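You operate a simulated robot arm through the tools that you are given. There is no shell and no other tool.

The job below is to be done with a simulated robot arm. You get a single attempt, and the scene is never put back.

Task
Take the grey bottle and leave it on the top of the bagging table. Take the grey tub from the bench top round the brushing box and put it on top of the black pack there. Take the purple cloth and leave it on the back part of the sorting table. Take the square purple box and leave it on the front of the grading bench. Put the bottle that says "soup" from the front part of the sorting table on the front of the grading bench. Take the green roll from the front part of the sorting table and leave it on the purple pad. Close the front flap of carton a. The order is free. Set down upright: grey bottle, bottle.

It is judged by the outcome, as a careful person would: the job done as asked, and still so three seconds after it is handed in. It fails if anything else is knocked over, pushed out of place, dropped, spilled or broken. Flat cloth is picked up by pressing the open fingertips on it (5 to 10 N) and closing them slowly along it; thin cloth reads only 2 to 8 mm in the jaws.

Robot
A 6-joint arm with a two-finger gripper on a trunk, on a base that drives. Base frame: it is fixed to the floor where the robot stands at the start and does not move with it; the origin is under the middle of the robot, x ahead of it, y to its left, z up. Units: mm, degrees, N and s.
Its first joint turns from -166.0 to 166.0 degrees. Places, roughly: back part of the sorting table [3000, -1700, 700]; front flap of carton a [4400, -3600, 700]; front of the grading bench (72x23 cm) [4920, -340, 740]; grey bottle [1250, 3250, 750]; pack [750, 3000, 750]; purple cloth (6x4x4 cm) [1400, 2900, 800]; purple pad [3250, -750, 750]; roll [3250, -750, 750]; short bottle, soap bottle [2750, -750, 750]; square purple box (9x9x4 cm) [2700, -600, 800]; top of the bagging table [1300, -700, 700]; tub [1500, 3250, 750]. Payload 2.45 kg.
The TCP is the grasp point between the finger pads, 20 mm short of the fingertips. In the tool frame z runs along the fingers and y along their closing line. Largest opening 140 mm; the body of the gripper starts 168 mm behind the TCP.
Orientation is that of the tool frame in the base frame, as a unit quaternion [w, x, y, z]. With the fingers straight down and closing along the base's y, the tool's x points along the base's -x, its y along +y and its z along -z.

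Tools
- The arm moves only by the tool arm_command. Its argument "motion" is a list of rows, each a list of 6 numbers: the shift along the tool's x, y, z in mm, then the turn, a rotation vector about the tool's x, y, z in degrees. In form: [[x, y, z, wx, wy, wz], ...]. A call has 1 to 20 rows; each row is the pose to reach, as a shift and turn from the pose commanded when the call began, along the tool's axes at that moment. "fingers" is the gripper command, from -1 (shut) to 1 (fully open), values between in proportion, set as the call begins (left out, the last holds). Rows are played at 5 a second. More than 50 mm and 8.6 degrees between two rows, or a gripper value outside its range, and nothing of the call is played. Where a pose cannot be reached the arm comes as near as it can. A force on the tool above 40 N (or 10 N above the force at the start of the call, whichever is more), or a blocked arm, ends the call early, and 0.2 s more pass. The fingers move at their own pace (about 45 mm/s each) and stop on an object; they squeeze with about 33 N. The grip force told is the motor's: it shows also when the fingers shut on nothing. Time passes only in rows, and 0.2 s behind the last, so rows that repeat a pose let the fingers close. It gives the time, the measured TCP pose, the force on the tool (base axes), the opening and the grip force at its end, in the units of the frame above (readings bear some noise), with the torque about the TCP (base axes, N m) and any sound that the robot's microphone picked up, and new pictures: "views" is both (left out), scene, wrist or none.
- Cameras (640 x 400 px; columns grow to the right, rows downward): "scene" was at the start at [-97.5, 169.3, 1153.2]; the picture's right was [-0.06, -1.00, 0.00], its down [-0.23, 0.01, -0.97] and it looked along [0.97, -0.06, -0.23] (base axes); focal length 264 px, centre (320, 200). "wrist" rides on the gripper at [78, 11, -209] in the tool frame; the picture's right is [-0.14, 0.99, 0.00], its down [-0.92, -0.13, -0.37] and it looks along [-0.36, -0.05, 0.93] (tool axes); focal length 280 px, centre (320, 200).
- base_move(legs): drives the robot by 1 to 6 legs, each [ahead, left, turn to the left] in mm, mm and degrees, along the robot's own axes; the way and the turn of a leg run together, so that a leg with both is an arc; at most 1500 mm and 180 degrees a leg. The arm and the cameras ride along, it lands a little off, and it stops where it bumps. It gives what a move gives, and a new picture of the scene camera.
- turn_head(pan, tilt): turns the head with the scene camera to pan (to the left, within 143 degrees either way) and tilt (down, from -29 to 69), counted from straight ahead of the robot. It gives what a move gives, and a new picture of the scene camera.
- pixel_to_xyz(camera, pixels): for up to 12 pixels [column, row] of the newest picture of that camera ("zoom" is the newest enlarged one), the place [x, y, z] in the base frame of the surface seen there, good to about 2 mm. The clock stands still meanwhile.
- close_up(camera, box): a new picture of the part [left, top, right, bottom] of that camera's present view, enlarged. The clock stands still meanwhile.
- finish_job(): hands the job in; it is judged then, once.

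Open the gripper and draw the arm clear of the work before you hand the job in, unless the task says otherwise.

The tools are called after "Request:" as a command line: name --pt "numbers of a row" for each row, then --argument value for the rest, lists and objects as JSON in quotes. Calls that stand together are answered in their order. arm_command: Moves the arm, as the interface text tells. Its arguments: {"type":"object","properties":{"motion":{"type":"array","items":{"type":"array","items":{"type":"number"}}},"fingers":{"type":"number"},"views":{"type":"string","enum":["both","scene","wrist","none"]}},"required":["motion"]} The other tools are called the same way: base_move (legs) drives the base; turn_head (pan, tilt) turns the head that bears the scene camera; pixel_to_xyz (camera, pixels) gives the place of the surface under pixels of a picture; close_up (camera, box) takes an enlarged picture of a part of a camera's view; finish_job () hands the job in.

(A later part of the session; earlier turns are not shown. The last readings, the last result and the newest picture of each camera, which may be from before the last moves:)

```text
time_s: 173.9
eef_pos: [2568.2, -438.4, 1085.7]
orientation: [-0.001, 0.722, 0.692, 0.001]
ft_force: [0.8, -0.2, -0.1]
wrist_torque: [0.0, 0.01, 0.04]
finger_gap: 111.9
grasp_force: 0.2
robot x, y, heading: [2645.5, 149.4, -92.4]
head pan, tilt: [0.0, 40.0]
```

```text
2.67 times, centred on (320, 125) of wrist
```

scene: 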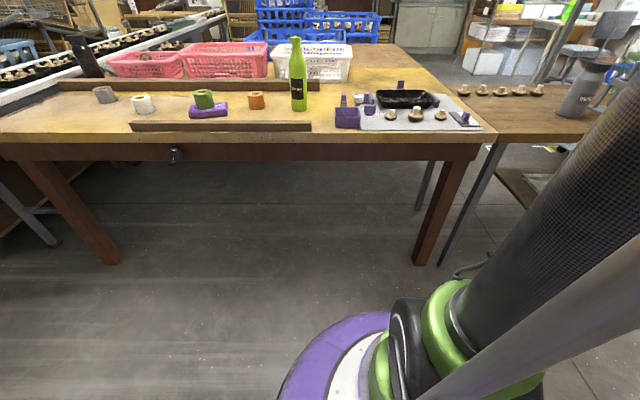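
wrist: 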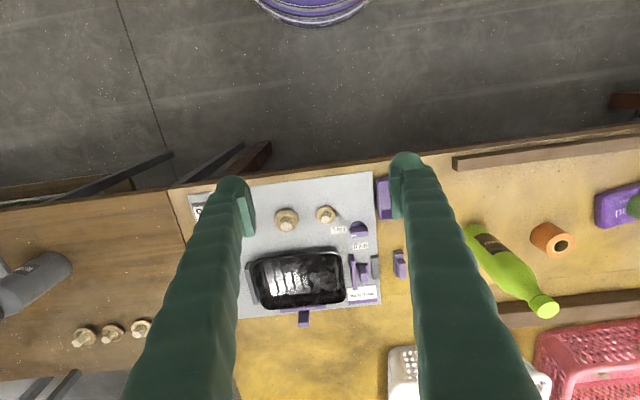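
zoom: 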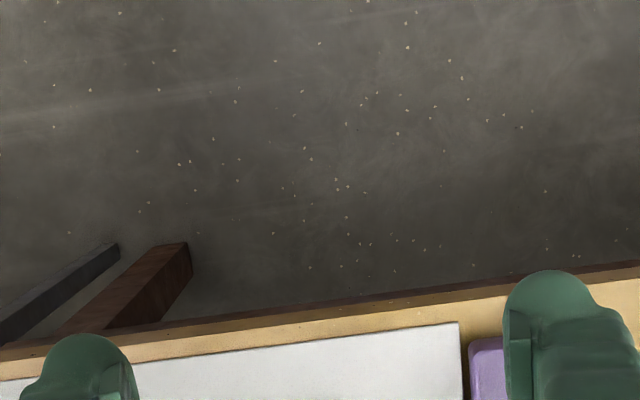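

Refused for step length; I resend with smaller steps.

Request:
arm_command --pt "-32 23 15 0 0 0" --pt "-64 46 30 0 0 0" --pt "-96 70 45 0 0 0" --pt "-128 93 65 0 0 0" --pt "-160 116 85 0 0 0" --pt "-160 116 85 0 0 0" --fingers 1

Request:
close_up --camera "wrist" --box '[200, 50, 440, 200]'

```text
time_s: 175.3
eef_pos: [2678.6, -602.7, 1002.3]
orientation: [-0.001, 0.722, 0.692, 0.0]
ft_force: [0.0, -0.1, 0.0]
wrist_torque: [-0.02, -0.05, 0.02]
finger_gap: 140.1
grasp_force: 0.0
robot x, y, heading: [2646.4, 150.8, -92.4]
head pan, tilt: [0.0, 40.0]
```

scene: 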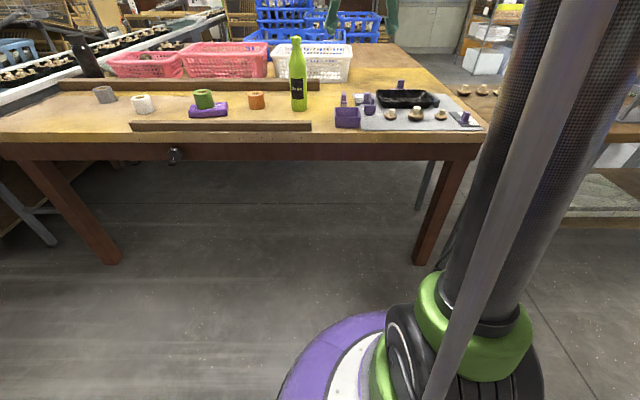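
wrist: 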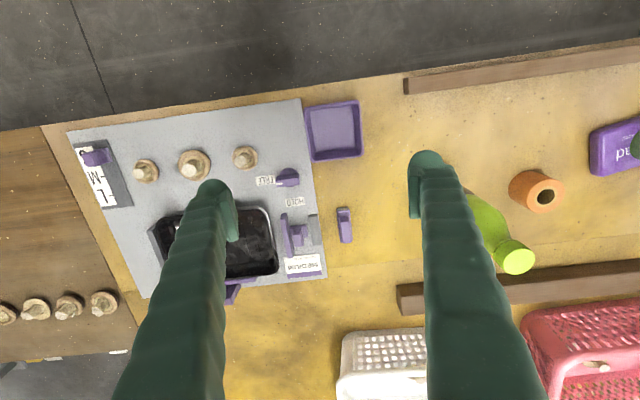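

```text
2.67 times, centred on (320, 125) of wrist
```

zoom: 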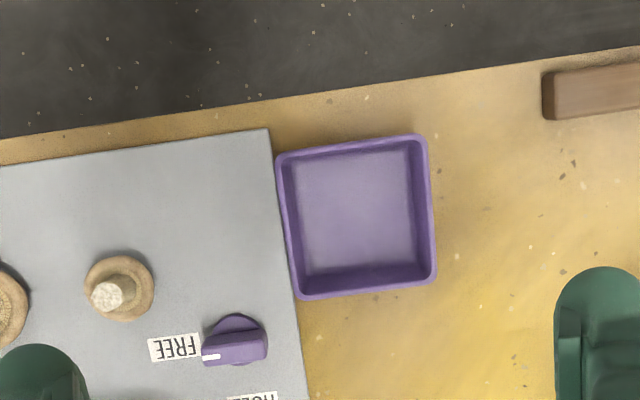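

I measure the box's corners and floor in the zoom.

Request:
pixel_to_xyz --camera "zoom" --pixels '[[282, 160], [422, 140], [432, 276], [303, 294], [278, 220], [433, 210], [350, 146], [370, 288], [355, 215], [240, 340], [265, 230], [445, 100]]'

```text
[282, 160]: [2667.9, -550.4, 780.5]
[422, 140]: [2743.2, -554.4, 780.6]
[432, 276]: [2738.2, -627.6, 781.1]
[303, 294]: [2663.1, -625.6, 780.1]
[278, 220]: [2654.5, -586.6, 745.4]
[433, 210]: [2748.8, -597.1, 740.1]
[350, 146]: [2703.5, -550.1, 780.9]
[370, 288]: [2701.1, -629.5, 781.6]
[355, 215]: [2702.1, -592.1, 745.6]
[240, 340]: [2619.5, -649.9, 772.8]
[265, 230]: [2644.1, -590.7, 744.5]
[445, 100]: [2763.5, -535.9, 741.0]
```

Box: centre ≈(2703,-590), rim z 781, aligned with the tool. I'll pinch its +x wall (x≈2741): move over it with a 60 mm opening and descend to TCP z≈771.

Request:
arm_command --pt "8 31 0 0 0 0" --pt "15 62 20 0 0 0" --pt "15 62 65 0 0 0" --pt "15 62 110 0 0 0" --pt "15 62 150 0 0 0" --pt "15 62 150 0 0 0" --fingers -0.143 --views "wrist"

```text
time_s: 176.7
eef_pos: [2742.6, -590.1, 850.3]
orientation: [0.0, 0.721, 0.693, 0.0]
ft_force: [0.2, -0.8, 0.3]
wrist_torque: [0.01, 0.0, -0.02]
finger_gap: 60.0
grasp_force: 0.1
robot x, y, heading: [2646.5, 151.8, -92.4]
head pan, tilt: [0.0, 40.0]
```

wrist: 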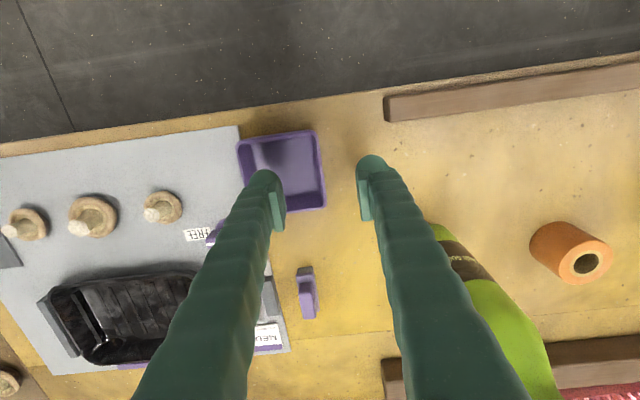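

Aligned over the +x wall. I descend the last 79 mm and close.

Request:
arm_command --pt "0 -1 40 0 0 0" --pt "0 -1 70 0 0 0" --pt "0 -1 79 0 0 0" --pt "0 -1 79 0 0 0" --views "wrist"

Request:
arm_command --pt "0 0 0 0 0 0" --pt "0 0 0 0 0 0" --pt "0 0 0 0 0 0" --pt "0 0 0 0 0 0" --pt "0 0 0 0 0 0" --fingers -1 --views "wrist"

Request:
arm_command --pt "0 0 -12 0 0 0" --pt "0 0 -25 0 0 0" --pt "0 0 -25 0 0 0" --views "both"

```text
time_s: 177.7
eef_pos: [2739.0, -588.7, 771.6]
orientation: [0.0, 0.722, 0.692, 0.0]
ft_force: [0.7, -0.5, -1.3]
wrist_torque: [-0.01, 0.01, 0.04]
finger_gap: 60.1
grasp_force: 0.0
robot x, y, heading: [2645.5, 148.8, -92.3]
head pan, tilt: [0.0, 40.0]
```

wrist: 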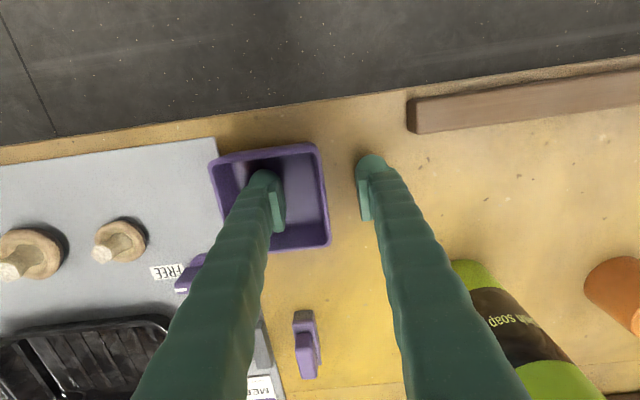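

```text
time_s: 178.9
eef_pos: [2739.2, -589.8, 771.5]
orientation: [0.0, 0.722, 0.692, 0.0]
ft_force: [0.0, 0.2, 0.1]
wrist_torque: [-0.01, 0.07, 0.0]
finger_gap: 5.9
grasp_force: 31.5
robot x, y, heading: [2643.5, 151.7, -92.3]
head pan, tilt: [0.0, 40.0]
```

wrist: 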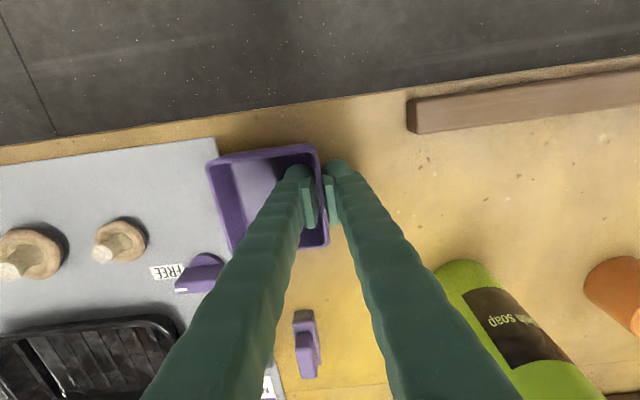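

```text
time_s: 179.7
eef_pos: [2741.1, -588.3, 797.8]
orientation: [0.0, 0.722, 0.692, 0.001]
ft_force: [-0.4, 0.0, -1.6]
wrist_torque: [-0.05, -0.03, 0.02]
finger_gap: 6.0
grasp_force: 31.8
robot x, y, heading: [2650.1, 151.9, -92.2]
head pan, tilt: [0.0, 40.0]
```

scene: 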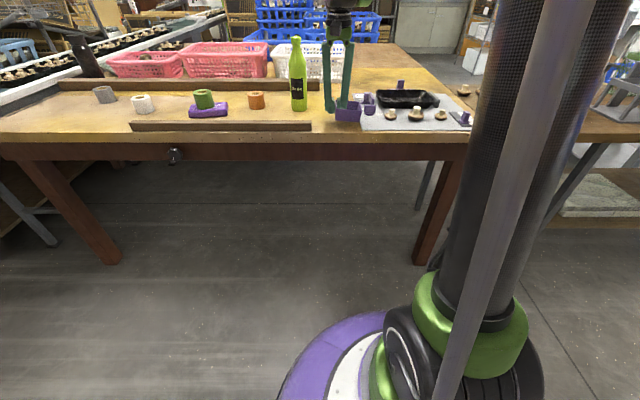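
wrist: 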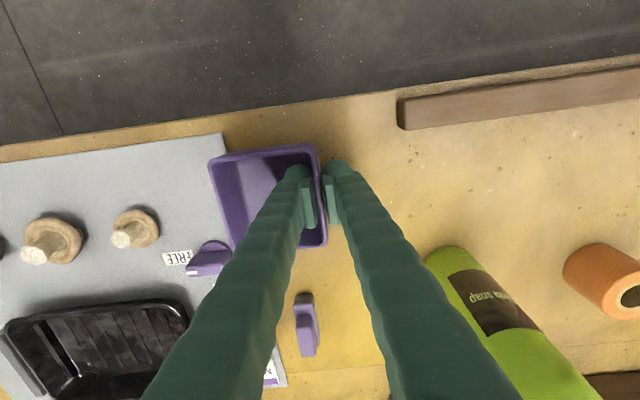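

Box held by its wall. I lift it to travelling height, retract, and drive back to the grading bench.

Request:
arm_command --pt "0 0 -45 0 0 0" --pt "0 0 -90 0 0 0" --pt "0 0 -135 0 0 0" --pt "0 0 -180 0 0 0" --pt "0 0 -225 0 0 0" --pt "0 0 -265 0 0 0" --pt "45 -20 -265 0 0 0" --pt "90 -40 -265 0 0 0" --pt "135 -60 -265 0 0 0" --views "none"

Request:
base_move --legs '[[-380, 0, 2.3], [0, 1500, 0], [0, 600, 0]]'

Request:
turn_head --pan 0 --tilt 35

Request:
arm_command --pt "0 0 0 0 0 0" --views "wrist"

```text
time_s: 181.7
eef_pos: [2685.2, -452.8, 1061.6]
orientation: [0.0, 0.721, 0.693, 0.0]
ft_force: [0.1, -0.7, -0.6]
wrist_torque: [0.1, -0.03, 0.03]
finger_gap: 6.3
grasp_force: 31.3
robot x, y, heading: [2644.7, 147.7, -92.4]
head pan, tilt: [0.0, 40.0]
```

```text
time_s: 194.3
eef_pos: [4874.7, -33.0, 1062.2]
orientation: [0.0, 0.693, 0.721, 0.0]
ft_force: [0.0, 0.5, -0.8]
wrist_torque: [0.01, 0.01, 0.04]
finger_gap: 5.9
grasp_force: 31.8
robot x, y, heading: [4783.9, 568.8, -87.9]
head pan, tilt: [0.0, 40.0]
```

scene: 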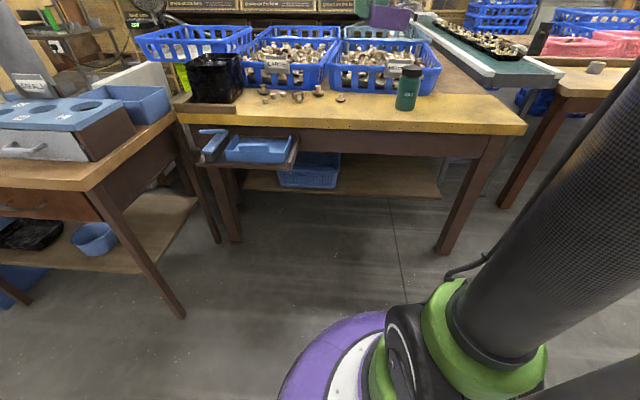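

```text
time_s: 194.9
eef_pos: [4875.5, -31.6, 1061.9]
orientation: [0.0, 0.693, 0.721, 0.0]
ft_force: [0.2, -0.3, -0.6]
wrist_torque: [-0.02, -0.02, -0.02]
finger_gap: 6.1
grasp_force: 31.6
robot x, y, heading: [4786.5, 564.3, -87.7]
head pan, tilt: [0.0, 35.0]
```

scene: 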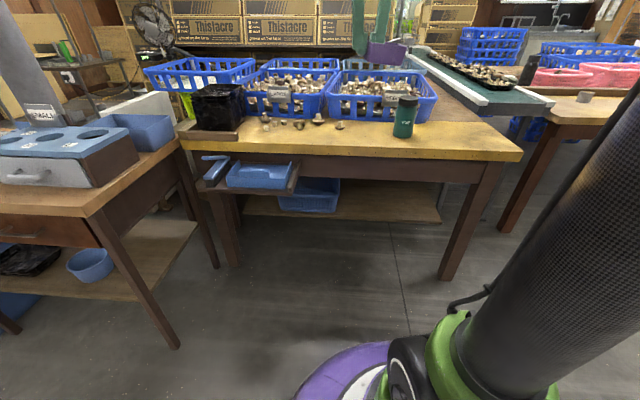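

```text
time_s: 195.3
eef_pos: [4876.0, -33.0, 1062.0]
orientation: [0.0, 0.693, 0.721, -0.001]
ft_force: [-1.0, -0.1, -0.8]
wrist_torque: [-0.01, 0.0, 0.02]
finger_gap: 6.0
grasp_force: 31.6
robot x, y, heading: [4787.9, 565.6, -87.8]
head pan, tilt: [0.0, 35.0]
```

wrist: 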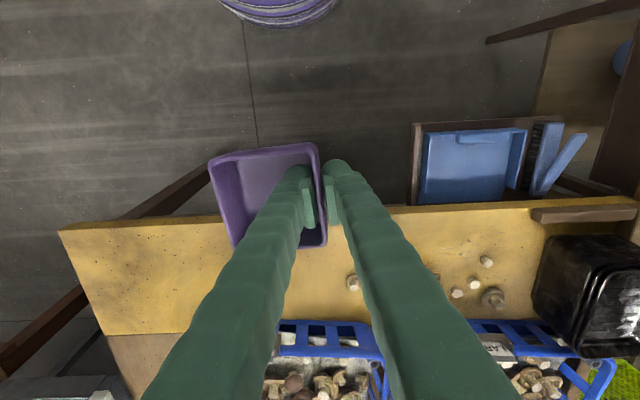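

I verify positions of the nearest mushroom (340,126) and the bottle (404,118) to choose the box's spot between them.

Request:
pixel_to_xyz --camera "scene" --pixels '[[340, 127], [318, 121], [404, 118], [372, 135], [372, 122], [300, 126]]'

Request:
close_up --camera "scene" --box '[250, 70, 442, 190]'

```text
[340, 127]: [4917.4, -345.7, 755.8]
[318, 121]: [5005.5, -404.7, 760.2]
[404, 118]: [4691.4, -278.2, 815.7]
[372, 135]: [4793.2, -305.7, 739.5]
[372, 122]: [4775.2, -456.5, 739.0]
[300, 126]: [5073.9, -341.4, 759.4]
```

```text
3.33 times, centred on (346, 130) of scene
```

zoom: 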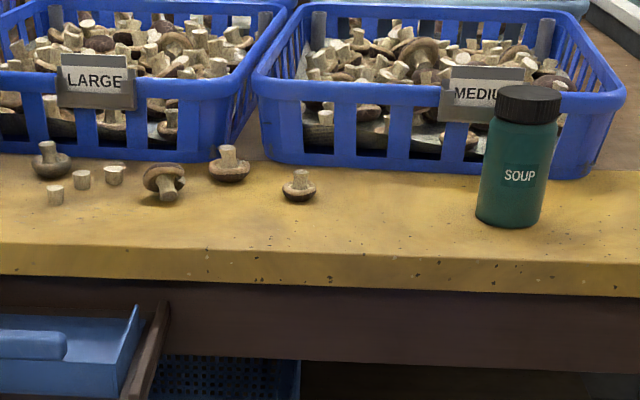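

I move the box over (4790,-310), between bottle and mushroom, and lower to ~14 mm above the bench.

Request:
arm_command --pt "-45 -10 0 0 0 0" --pt "-90 -20 0 0 0 0" --pt "-135 -30 0 0 0 0" --pt "-180 -40 0 0 0 0" --pt "-225 -50 0 0 0 0" --pt "-272.8 -60.8 0 0 0 0" --pt "-272.8 -60.8 45 0 0 0" --pt "-272.8 -60.8 90 0 0 0" --pt "-272.8 -60.8 135 0 0 0" --pt "-272.8 -60.8 180 0 0 0" --pt "-272.8 -60.8 225 0 0 0" --pt "-272.8 -60.8 260 0 0 0" --pt "-272.8 -60.8 276 0 0 0" --pt "-272.8 -60.8 276 0 0 0"

Request:
close_up --camera "scene" --box '[300, 85, 428, 165]'

```text
time_s: 198.3
eef_pos: [4825.5, -306.9, 786.3]
orientation: [0.0, 0.693, 0.721, 0.0]
ft_force: [0.5, -0.5, -0.4]
wrist_torque: [-0.01, 0.02, 0.01]
finger_gap: 6.1
grasp_force: 32.3
robot x, y, heading: [4787.3, 568.3, -87.9]
head pan, tilt: [0.0, 35.0]
```

scene: 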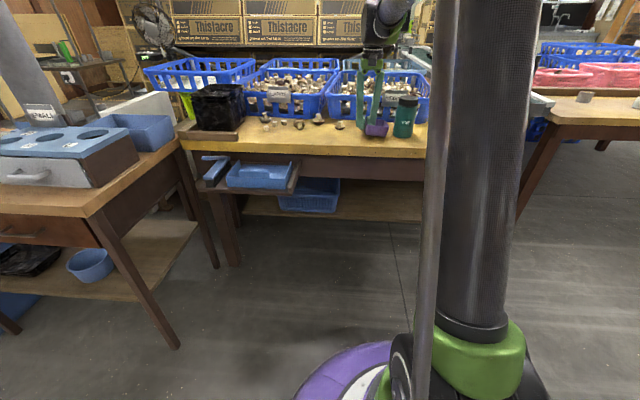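
wrist: 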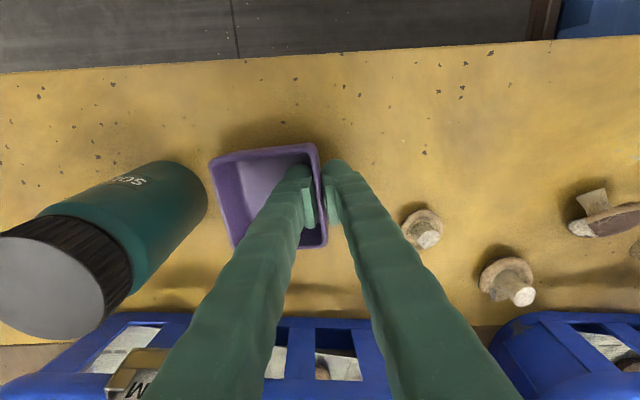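

```text
5.00 times, centred on (364, 125) of scene
```

zoom: 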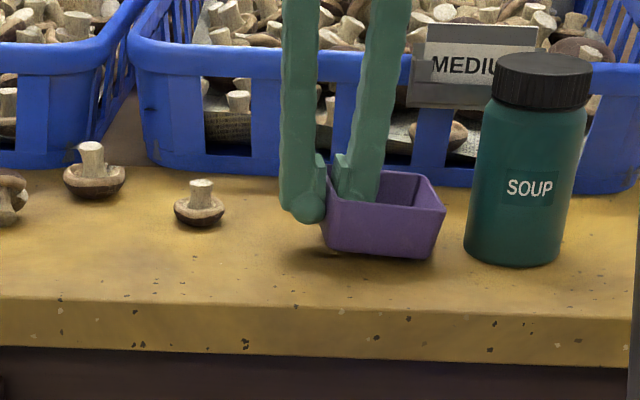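

Position good. Lowering in small steps.

Request:
arm_command --pt "0 0 6 0 0 0" --pt "0 0 11 0 0 0" --pt "0 0 11 0 0 0" --views "none"

Request:
arm_command --pt "0 0 1.5 0 0 0" --pt "0 0 1.5 0 0 0" --views "none"

Request:
arm_command --pt "0 0 1 0 0 0" --pt "0 0 1 0 0 0" --views "none"

Request:
close_up --camera "scene" --box '[332, 95, 428, 155]'

```text
time_s: 199.1
eef_pos: [4824.8, -307.8, 774.3]
orientation: [0.0, 0.693, 0.721, 0.001]
ft_force: [-0.1, 0.2, -0.4]
wrist_torque: [-0.04, 0.02, 0.01]
finger_gap: 6.2
grasp_force: 32.3
robot x, y, heading: [4789.8, 563.8, -87.7]
head pan, tilt: [0.0, 35.0]
```

```text
time_s: 199.7
eef_pos: [4823.9, -307.1, 773.1]
orientation: [0.0, 0.692, 0.722, 0.0]
ft_force: [0.5, -0.6, -0.2]
wrist_torque: [-0.01, 0.03, 0.01]
finger_gap: 6.3
grasp_force: 32.0
robot x, y, heading: [4784.9, 568.3, -87.7]
head pan, tilt: [0.0, 35.0]
```

```text
time_s: 200.3
eef_pos: [4825.4, -307.4, 772.9]
orientation: [0.0, 0.692, 0.722, 0.0]
ft_force: [0.1, 0.1, 0.1]
wrist_torque: [-0.01, 0.01, 0.01]
finger_gap: 5.9
grasp_force: 31.8
robot x, y, heading: [4790.1, 570.6, -87.9]
head pan, tilt: [0.0, 35.0]
```

```text
6.67 times, centred on (380, 125) of scene
```

zoom: 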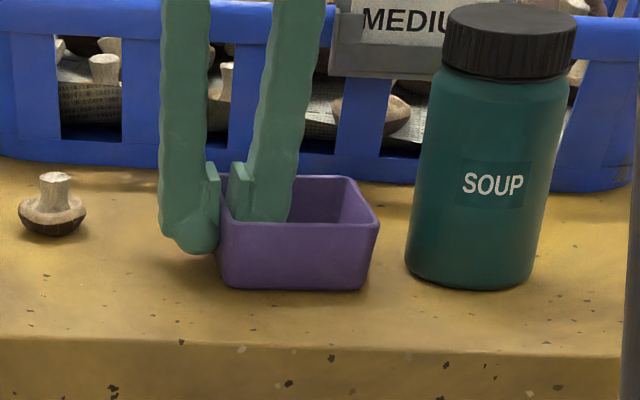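

Almost down. Two more millimetres with checks.

Request:
arm_command --pt "0 0 1 0 0 0" --pt "0 0 1 0 0 0" --views "none"

Request:
arm_command --pt "0 0 0.8 0 0 0" --pt "0 0 0.8 0 0 0" --views "none"

```text
time_s: 200.9
eef_pos: [4826.2, -307.8, 772.6]
orientation: [0.0, 0.693, 0.721, 0.0]
ft_force: [-0.7, 0.3, 0.0]
wrist_torque: [0.0, 0.03, -0.02]
finger_gap: 6.2
grasp_force: 32.2
robot x, y, heading: [4789.0, 563.5, -87.5]
head pan, tilt: [0.0, 35.0]
```

```text
time_s: 201.5
eef_pos: [4825.0, -308.1, 771.1]
orientation: [-0.001, 0.693, 0.721, 0.0]
ft_force: [-0.2, -2.4, 7.3]
wrist_torque: [-0.05, 0.07, 0.02]
finger_gap: 6.0
grasp_force: 31.4
robot x, y, heading: [4786.6, 563.4, -87.8]
head pan, tilt: [0.0, 35.0]
```

Contact (7 N). I open to about 50 mm, then withdraw straight up and back.

Request:
arm_command --pt "0 0 0 0 0 0" --pt "0 0 0 0 0 0" --pt "0 0 0 0 0 0" --fingers -0.3 --views "wrist"

Request:
arm_command --pt "0 0 -30 0 0 0" --pt "0 0 -75 0 0 0" --pt "0 0 -120 0 0 0" --pt "0 0 -165 0 0 0" --pt "0 0 -210 0 0 0" --pt "0 0 -255 0 0 0" --pt "0 0 -300 0 0 0" --pt "45 0 -300 0 0 0" --pt "90 0 -300 0 0 0" --pt "135 0 -300 0 0 0" --pt "180 0 -300 0 0 0" --pt "225 0 -300 0 0 0" --pt "270 0 -300 0 0 0"

Request:
close_up --camera "scene" --box '[300, 85, 428, 165]'

```text
time_s: 202.3
eef_pos: [4825.3, -306.8, 771.4]
orientation: [0.0, 0.693, 0.721, 0.0]
ft_force: [-0.7, 0.1, 0.3]
wrist_torque: [-0.01, -0.04, -0.03]
finger_gap: 48.6
grasp_force: 0.0
robot x, y, heading: [4785.5, 565.3, -87.8]
head pan, tilt: [0.0, 35.0]
```

wrist: 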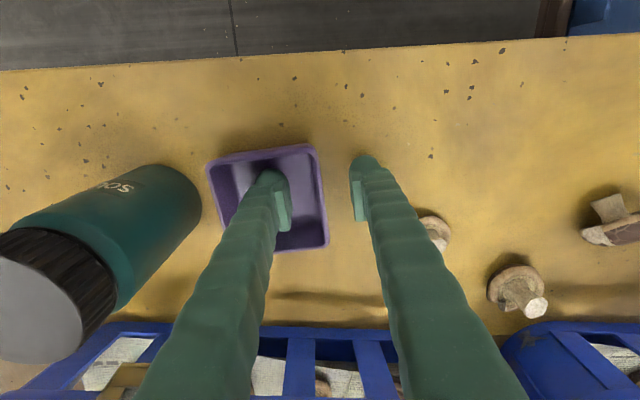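

```text
time_s: 205.1
eef_pos: [4814.5, -36.7, 1069.9]
orientation: [0.0, 0.693, 0.721, 0.0]
ft_force: [-0.9, -0.5, 0.7]
wrist_torque: [0.09, -0.01, -0.02]
finger_gap: 49.1
grasp_force: 0.1
robot x, y, heading: [4783.7, 564.5, -87.7]
head pan, tilt: [0.0, 35.0]
```

scene: 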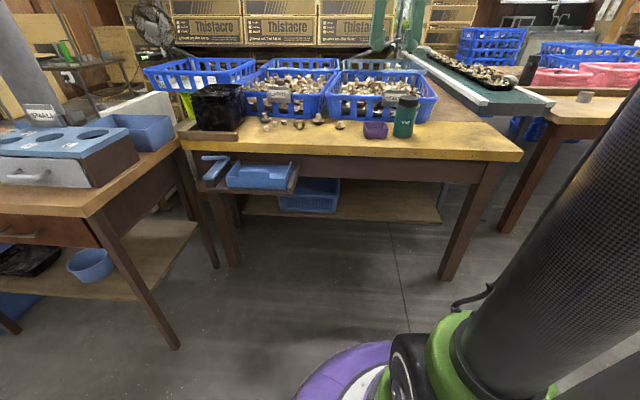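
wrist: 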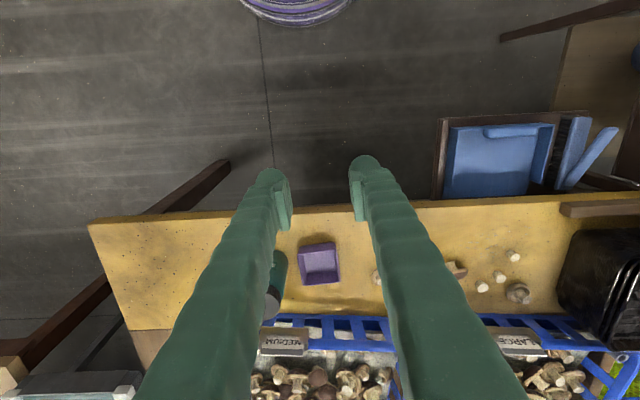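

```text
5.00 times, centred on (364, 125) of scene
```

zoom: 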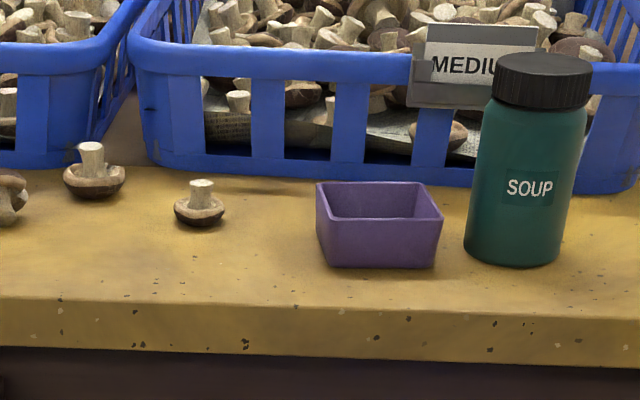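

The box rests well on the grading bench. Next I fetch the purple cloth: drive back toward the first bench and turn to face it.

Request:
base_move --legs '[[-200, -1500, 0], [0, -1200, 0], [0, 0, 178], [1000, 500, 0]]'

Request:
turn_head --pan 0 --tilt 25

```text
refused: leg 1 is longer than a leg can be; nothing moved
```

```text
time_s: 205.8
eef_pos: [4814.1, -36.4, 1069.4]
orientation: [0.0, 0.693, 0.721, 0.001]
ft_force: [-0.1, 0.2, -0.4]
wrist_torque: [-0.01, 0.0, -0.03]
finger_gap: 48.8
grasp_force: 0.0
robot x, y, heading: [4782.9, 566.5, -87.8]
head pan, tilt: [0.0, 25.0]
```

scene: 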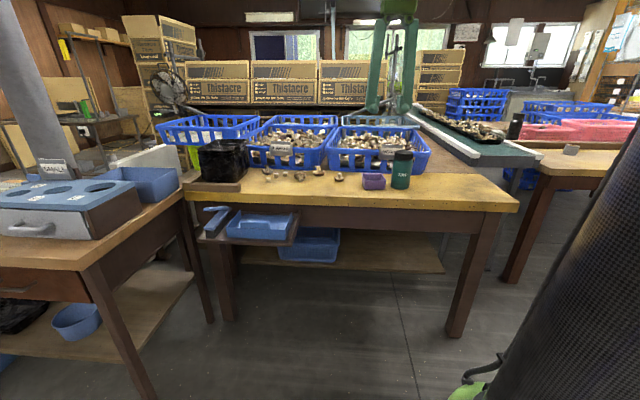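

First leg was too long. Before resending I take a quick zoom at the cartons behind the crates, one of which may be carton a.

Request:
close_up --camera "scene" --box '[110, 10, 310, 135]'

Request:
close_up --camera "scene" --box '[300, 10, 500, 135]'

Request:
pixel_to_xyz --camera "scene" --pixels '[[220, 90], [285, 90], [345, 90], [440, 65], [165, 50], [280, 65], [345, 65], [440, 110]]'

Request:
base_move --legs '[[-200, -1450, 0], [0, -1200, 0], [0, 0, 178], [1000, 500, 0]]'

Request:
turn_head --pan 0 --tilt 25

```text
3.20 times, centred on (210, 72) of scene
```

zoom: 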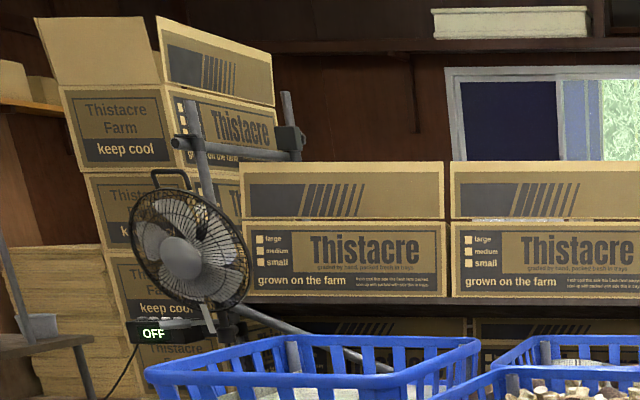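

```text
3.20 times, centred on (400, 72) of scene
```

zoom: 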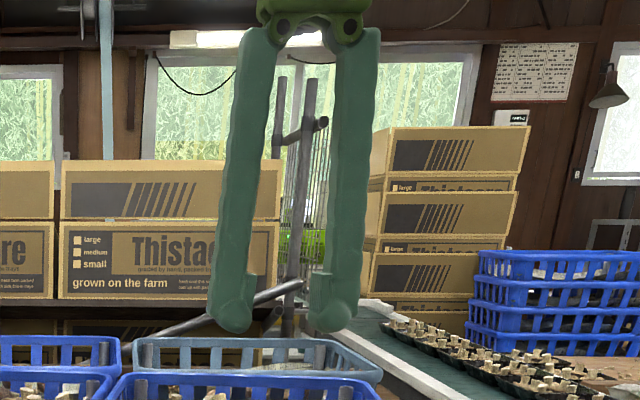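

```text
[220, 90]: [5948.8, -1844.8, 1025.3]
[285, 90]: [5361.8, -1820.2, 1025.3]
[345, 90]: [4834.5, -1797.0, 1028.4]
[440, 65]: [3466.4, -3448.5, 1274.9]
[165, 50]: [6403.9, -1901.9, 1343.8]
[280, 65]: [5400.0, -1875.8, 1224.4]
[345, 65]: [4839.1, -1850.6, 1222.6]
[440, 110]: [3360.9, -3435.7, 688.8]
```

```text
time_s: 231.5
eef_pos: [1577.8, 2248.1, 1069.0]
orientation: [0.0, 0.712, -0.703, 0.0]
ft_force: [-0.5, 0.7, 0.9]
wrist_torque: [-0.02, -0.03, -0.01]
finger_gap: 48.8
grasp_force: 0.1
robot x, y, heading: [1586.0, 1646.9, 90.8]
head pan, tilt: [0.0, 25.0]
```

scene: 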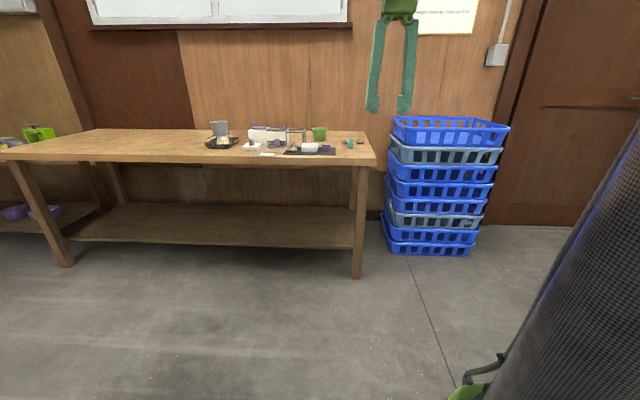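

```text
time_s: 232.1
eef_pos: [1576.7, 2248.1, 1068.7]
orientation: [0.0, 0.712, -0.703, 0.001]
ft_force: [-0.3, -0.1, -0.2]
wrist_torque: [-0.01, 0.0, 0.03]
finger_gap: 49.1
grasp_force: 0.0
robot x, y, heading: [1592.1, 1648.3, 90.9]
head pan, tilt: [0.0, 25.0]
```

scene: 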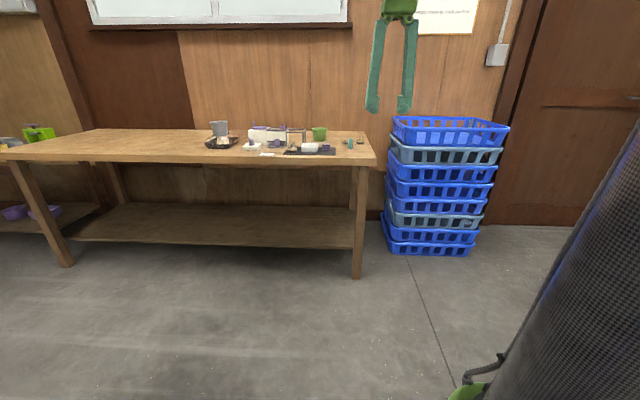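

Now I approach so the cloth at ≈(1422,2903) is about 680 mm ahead.

Request:
base_move --legs '[[575, 165, 0]]'

Request:
turn_head --pan 0 --tilt 35

Request:
arm_command --pt "0 0 0 0 0 0" --views "wrist"

Request:
close_up --camera "scene" --box '[250, 110, 410, 210]'

```text
time_s: 235.4
eef_pos: [1407.2, 2804.5, 1069.3]
orientation: [0.0, 0.712, -0.702, 0.0]
ft_force: [-0.5, -0.6, -0.4]
wrist_torque: [0.0, 0.01, 0.03]
finger_gap: 49.0
grasp_force: 0.0
robot x, y, heading: [1413.8, 2198.2, 90.6]
head pan, tilt: [0.0, 25.0]
```

scene: 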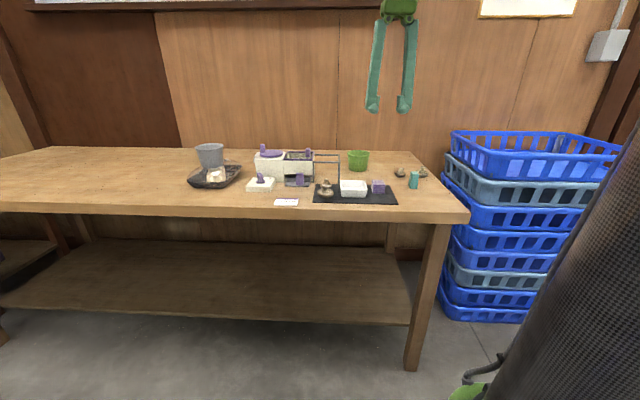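

```text
time_s: 236.2
eef_pos: [1406.0, 2805.1, 1068.9]
orientation: [0.001, 0.712, -0.702, 0.0]
ft_force: [0.5, -0.1, 0.1]
wrist_torque: [0.0, 0.0, 0.0]
finger_gap: 49.2
grasp_force: 0.1
robot x, y, heading: [1418.5, 2200.8, 90.5]
head pan, tilt: [0.0, 35.0]
```

scene: 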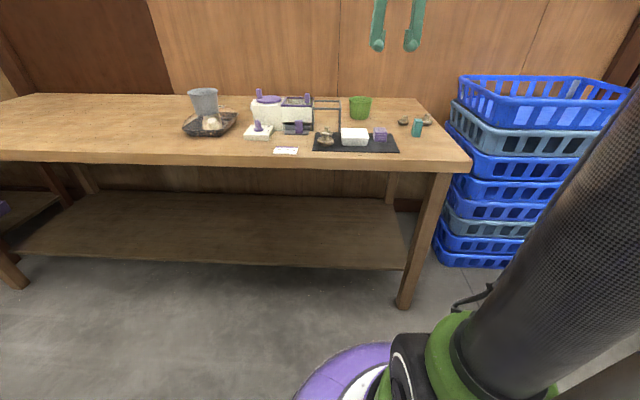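

```text
time_s: 236.6
eef_pos: [1405.9, 2804.6, 1069.1]
orientation: [0.0, 0.711, -0.703, 0.0]
ft_force: [-0.4, 0.0, -0.3]
wrist_torque: [-0.02, 0.01, 0.0]
finger_gap: 48.7
grasp_force: 0.2
robot x, y, heading: [1415.8, 2205.3, 90.7]
head pan, tilt: [0.0, 35.0]
```

wrist: 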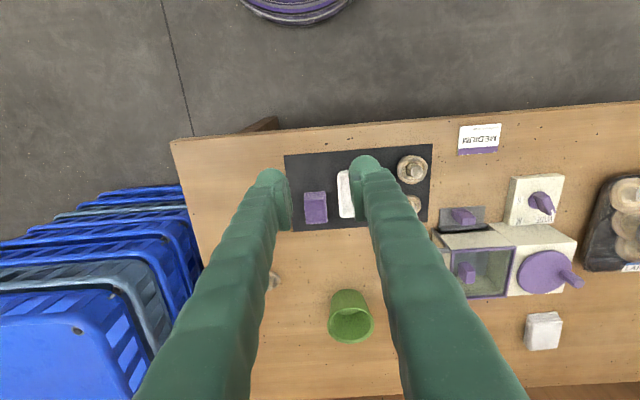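

```text
4.00 times, centred on (330, 160) of scene
```

zoom: 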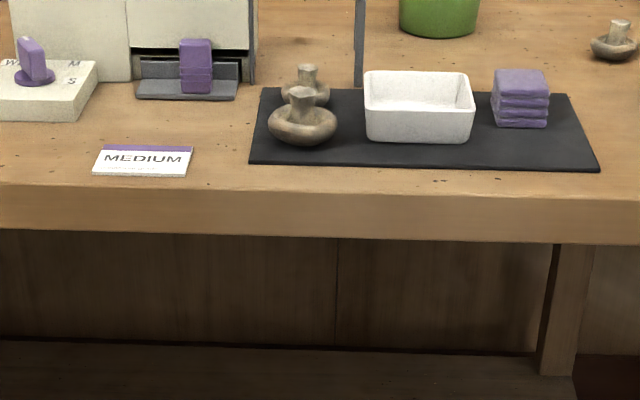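

The folded purple cloth is at wrist (316,208), right next to the white tray. I move above it for precise measuring.

Request:
arm_command --pt "-28 -6 35 0 0 0" --pt "-56 -12 70 0 0 0" --pt "-85 -17 100 0 0 0" --pt "-85 -17 110 0 0 0" --pt "-85 -17 110 0 0 0" --fingers 1 --views "wrist"

Request:
close_up --camera "wrist" --box '[240, 80, 400, 180]'

```text
time_s: 237.8
eef_pos: [1423.3, 2890.6, 958.7]
orientation: [0.0, 0.711, -0.703, 0.0]
ft_force: [0.4, 0.6, -0.3]
wrist_torque: [-0.01, -0.03, 0.02]
finger_gap: 139.8
grasp_force: 0.0
robot x, y, heading: [1417.2, 2199.9, 90.8]
head pan, tilt: [0.0, 35.0]
```

wrist: 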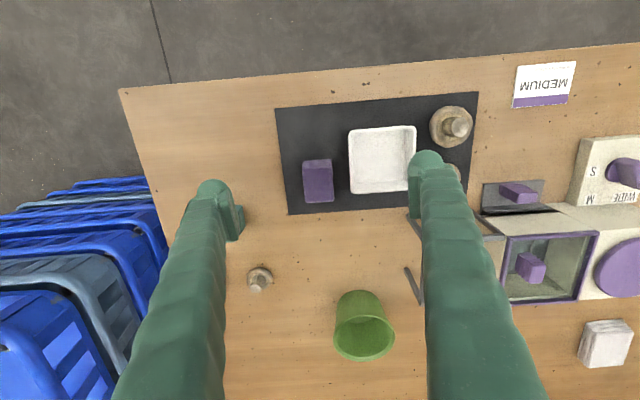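

```text
4.00 times, centred on (320, 130) of wrist
```

zoom: 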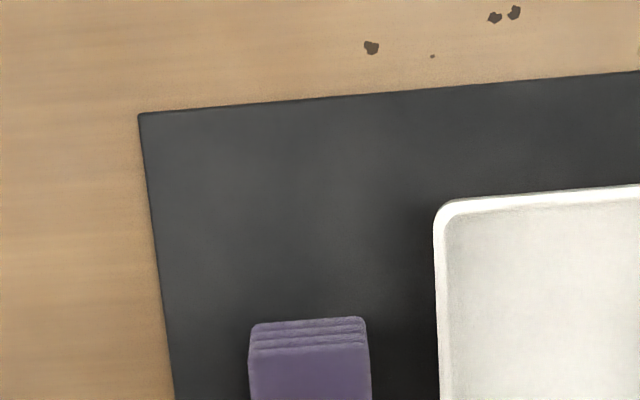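

Request:
pixel_to_xyz --camera "wrist" --pixels '[[304, 168], [330, 166], [306, 202], [333, 200], [318, 185], [318, 161], [350, 160], [350, 192], [340, 180], [290, 185], [319, 215]]'

Request:
close_up --camera "wrist" --box '[240, 140, 400, 240]'

```text
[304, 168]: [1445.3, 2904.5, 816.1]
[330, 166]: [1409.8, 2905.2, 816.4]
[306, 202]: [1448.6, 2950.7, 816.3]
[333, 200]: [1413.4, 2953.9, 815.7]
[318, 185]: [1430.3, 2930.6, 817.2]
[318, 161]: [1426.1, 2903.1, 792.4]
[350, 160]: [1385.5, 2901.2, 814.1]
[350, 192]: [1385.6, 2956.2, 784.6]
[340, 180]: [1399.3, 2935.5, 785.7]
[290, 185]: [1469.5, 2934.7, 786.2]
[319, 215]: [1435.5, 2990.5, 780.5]
```

```text
4.00 times, centred on (320, 190) of wrist
```

zoom: 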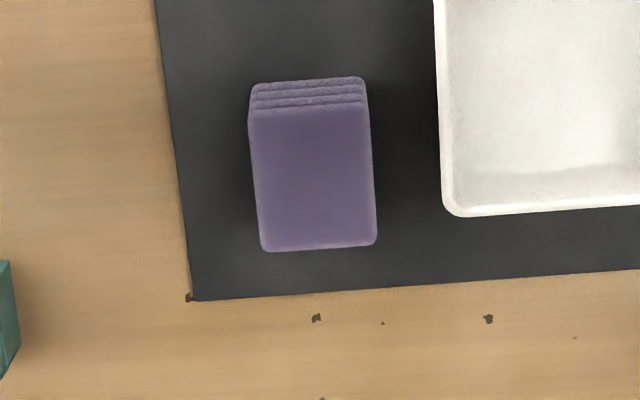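

Cloth block: x 1410–1448, y 2903–2955, top z 817; the tray is only 24 mm away in x, so I turn the gripper 90° to close along y.

Request:
arm_command --pt "0 0 0 0 0 8.2" --pt "0 0 0 0 0 16.4" --pt "0 0 0 0 0 24.6" --pt "0 0 0 0 0 32.8" --pt "0 0 0 0 0 41" --pt "0 0 0 0 0 49.2" --pt "0 0 0 0 0 57.4" --pt "0 0 0 0 0 65.6" --pt "0 0 0 0 0 73.8" --pt "0 0 0 0 0 82" --pt "0 0 0 0 0 89.4" --pt "0 0 0 0 0 89.4" --fingers 0.6

```text
time_s: 240.3
eef_pos: [1421.4, 2889.6, 958.7]
orientation: [0.001, -0.011, 1.0, 0.0]
ft_force: [0.3, 0.7, 0.2]
wrist_torque: [-0.01, 0.0, -0.01]
finger_gap: 112.0
grasp_force: 0.1
robot x, y, heading: [1418.9, 2203.2, 90.7]
head pan, tilt: [0.0, 35.0]
```

scene: 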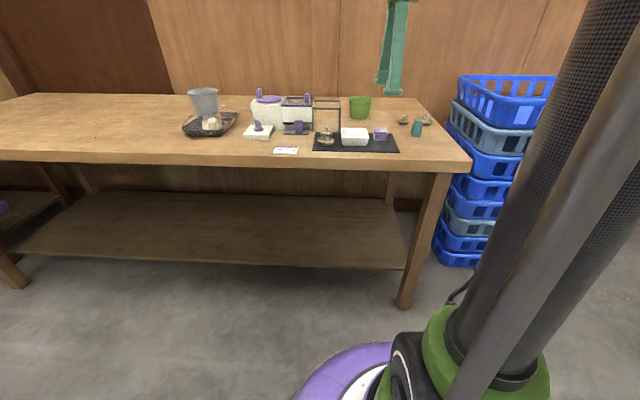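
wrist: 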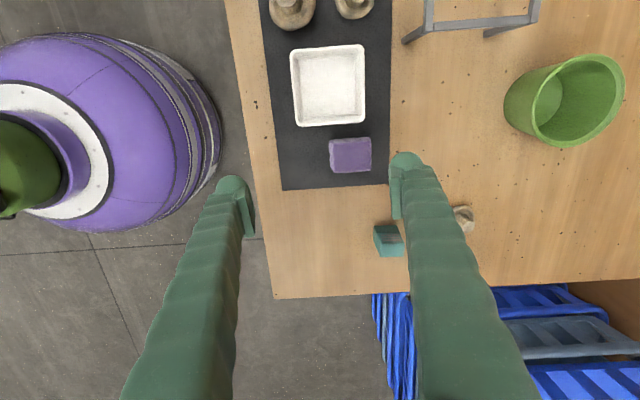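

Gripper turned. I align 5° with the cloth, move over its centre (1429.5,2929) and descend to TCP z≈808.

Request:
arm_command --pt "-4 20 10 0 0 2.5" --pt "-8.8 39 20 0 0 5" --pt "-8.8 39 65 0 0 5" --pt "-8.8 39 110 0 0 5" --pt "-8.8 39 110 0 0 5" --views "wrist"

```text
time_s: 241.6
eef_pos: [1432.1, 2928.4, 849.3]
orientation: [0.0, 0.034, 0.999, 0.0]
ft_force: [-0.1, 0.9, 0.3]
wrist_torque: [0.03, 0.01, -0.01]
finger_gap: 112.1
grasp_force: 0.1
robot x, y, heading: [1419.2, 2201.9, 90.6]
head pan, tilt: [0.0, 35.0]
```

wrist: 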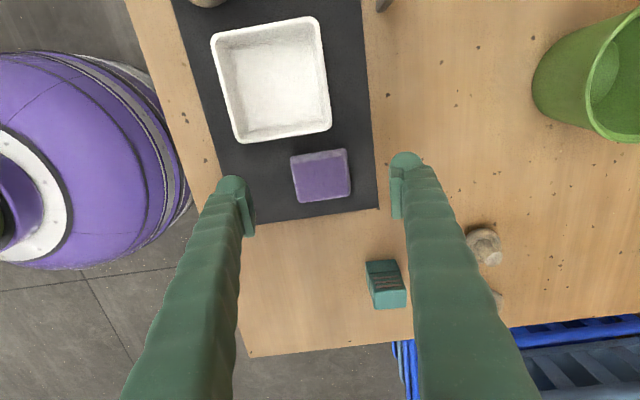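

Cloth is centred between the fingers. I descend 41 mm and close.

Request:
arm_command --pt "2 0 20 0 0 0" --pt "2 0 41 0 0 0" --pt "2 0 41 0 0 0" --views "none"

Request:
arm_command --pt "0 0 0 0 0 0" --pt "0 0 0 0 0 0" --pt "0 0 0 0 0 0" --pt "0 0 0 0 0 0" --pt "0 0 0 0 0 0" --pt "0 0 0 0 0 0" --fingers -1 --views "wrist"

Request:
arm_command --pt "0 0 -10 0 0 0" --pt "0 0 -25 0 0 0" --pt "0 0 -25 0 0 0" --views "both"

Request:
close_up --camera "scene" --box '[330, 90, 442, 160]'

```text
time_s: 242.3
eef_pos: [1430.0, 2929.0, 807.5]
orientation: [-0.001, 0.032, 0.999, 0.0]
ft_force: [-0.3, 0.2, -0.9]
wrist_torque: [0.02, -0.02, 0.01]
finger_gap: 111.8
grasp_force: 0.1
robot x, y, heading: [1417.7, 2205.0, 90.8]
head pan, tilt: [0.0, 35.0]
```

```text
time_s: 243.8
eef_pos: [1429.2, 2928.3, 808.0]
orientation: [0.0, 0.031, 1.0, 0.0]
ft_force: [0.6, 0.2, 0.4]
wrist_torque: [-0.01, 0.02, 0.02]
finger_gap: 54.5
grasp_force: 33.2
robot x, y, heading: [1414.5, 2198.7, 90.9]
head pan, tilt: [0.0, 35.0]
```

wrist: 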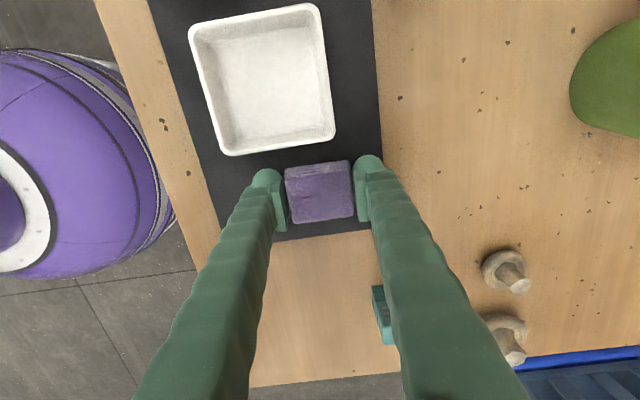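

```text
time_s: 244.6
eef_pos: [1428.7, 2928.5, 831.8]
orientation: [0.0, 0.031, 1.0, 0.0]
ft_force: [-0.5, 0.3, 0.7]
wrist_torque: [-0.02, -0.01, 0.02]
finger_gap: 54.5
grasp_force: 32.5
robot x, y, heading: [1416.7, 2202.5, 91.0]
head pan, tilt: [0.0, 35.0]
```

scene: 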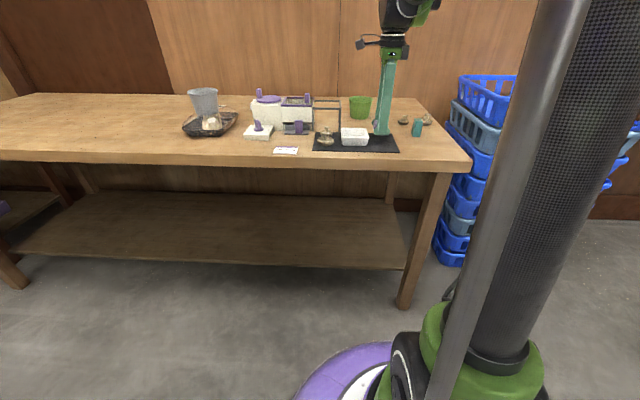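
wrist: 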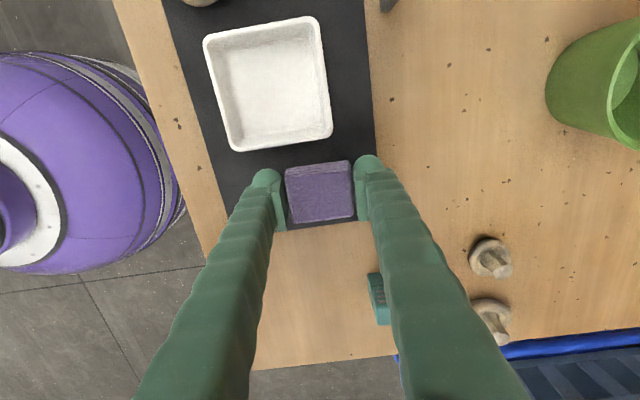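

```text
5.71 times, centred on (386, 125) of scene
```

zoom: 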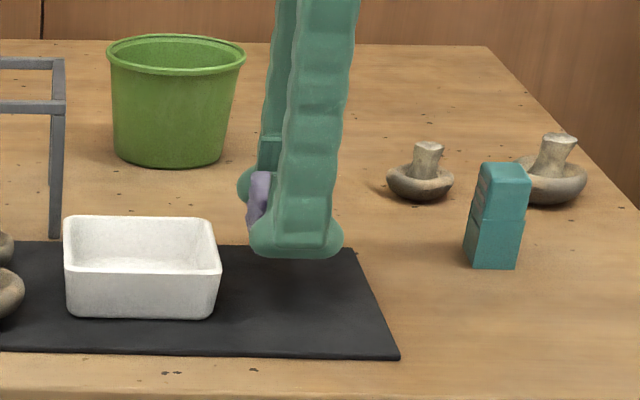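

The cloth is held. I lift, retract, and drive back out into the aisle, turning to face −y near (100,600) to survey the way behind the tables.

Request:
arm_command --pt "0 0 -45 0 0 0" --pt "0 0 -90 0 0 0" --pt "0 0 -135 0 0 0" --pt "0 0 -180 0 0 0" --pt "0 0 -225 0 0 0" --pt "0 0 -245 0 0 0" --pt "0 -45 -245 0 0 0" --pt "0 -90 -245 0 0 0" --pt "0 -135 -245 0 0 0" --pt "0 -180 -245 0 0 0" --views "wrist"

Request:
base_move --legs '[[-1000, 0, 0], [0, 0, 179], [0, -1200, 0], [400, 0, 0]]'

Request:
turn_head --pan 0 --tilt 20

```text
time_s: 246.8
eef_pos: [1416.8, 2746.8, 1076.9]
orientation: [0.0, 0.032, 0.999, 0.0]
ft_force: [0.6, 0.3, -0.1]
wrist_torque: [-0.1, -0.01, -0.02]
finger_gap: 54.6
grasp_force: 33.0
robot x, y, heading: [1420.1, 2201.0, 90.8]
head pan, tilt: [0.0, 35.0]
```

wrist: 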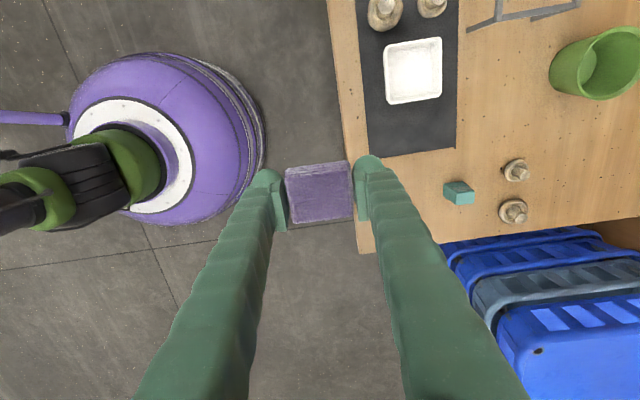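

```text
time_s: 267.1
eef_pos: [265.4, 219.3, 1075.4]
orientation: [0.0, 1.0, -0.023, 0.0]
ft_force: [-0.8, -0.6, -0.2]
wrist_torque: [0.01, 0.03, 0.02]
finger_gap: 54.3
grasp_force: 33.0
robot x, y, heading: [251.9, 763.5, -88.3]
head pan, tilt: [0.0, 35.0]
```

scene: 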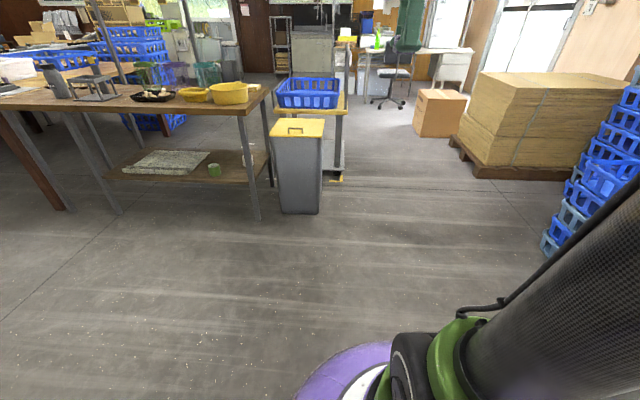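

```text
time_s: 267.8
eef_pos: [264.5, 218.2, 1076.3]
orientation: [-0.001, 1.0, -0.022, 0.001]
ft_force: [-0.4, -0.2, -0.3]
wrist_torque: [0.0, -0.02, 0.0]
finger_gap: 54.4
grasp_force: 33.3
robot x, y, heading: [252.8, 764.8, -88.3]
head pan, tilt: [0.0, 20.0]
```

scene: 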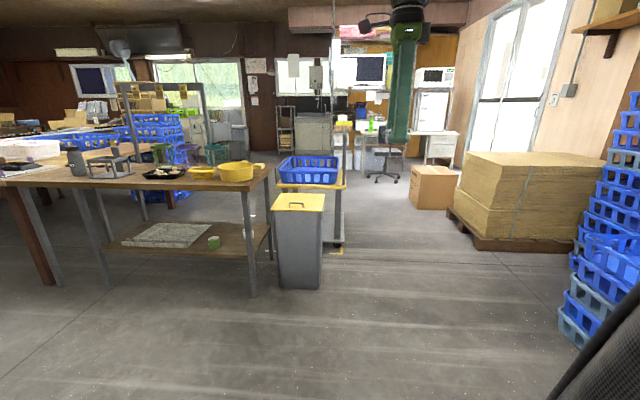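

There's an aisle between the trolley and the pallet. I measure the floor points along it.

Request:
pixel_to_xyz --camera "scene" --pixels '[[342, 245], [452, 242], [412, 208], [380, 180], [320, 288], [345, 172], [250, 165], [205, 200], [400, 230], [375, 205], [300, 145], [235, 150]]'

Request:
close_up --camera "scene" --box '[40, 70, 300, 230]'

```text
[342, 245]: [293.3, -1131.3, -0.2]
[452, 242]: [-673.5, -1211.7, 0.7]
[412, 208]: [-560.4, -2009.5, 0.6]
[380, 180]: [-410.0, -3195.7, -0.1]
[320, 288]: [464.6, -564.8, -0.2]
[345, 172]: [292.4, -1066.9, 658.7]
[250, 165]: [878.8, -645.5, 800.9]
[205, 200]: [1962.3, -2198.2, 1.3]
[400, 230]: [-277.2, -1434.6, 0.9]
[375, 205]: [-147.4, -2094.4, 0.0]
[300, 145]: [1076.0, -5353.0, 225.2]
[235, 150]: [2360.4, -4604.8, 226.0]
```

```text
2.46 times, centred on (170, 150) of scene
```

zoom: 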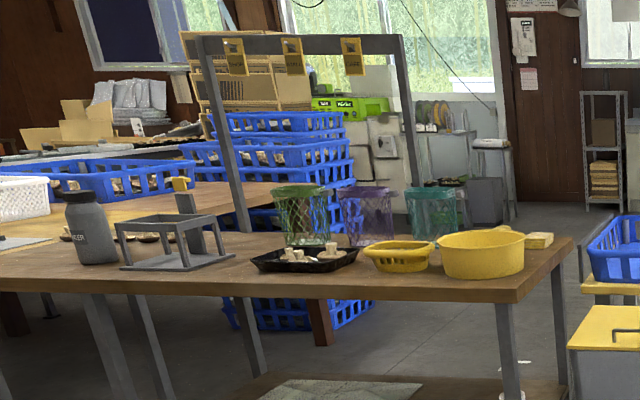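

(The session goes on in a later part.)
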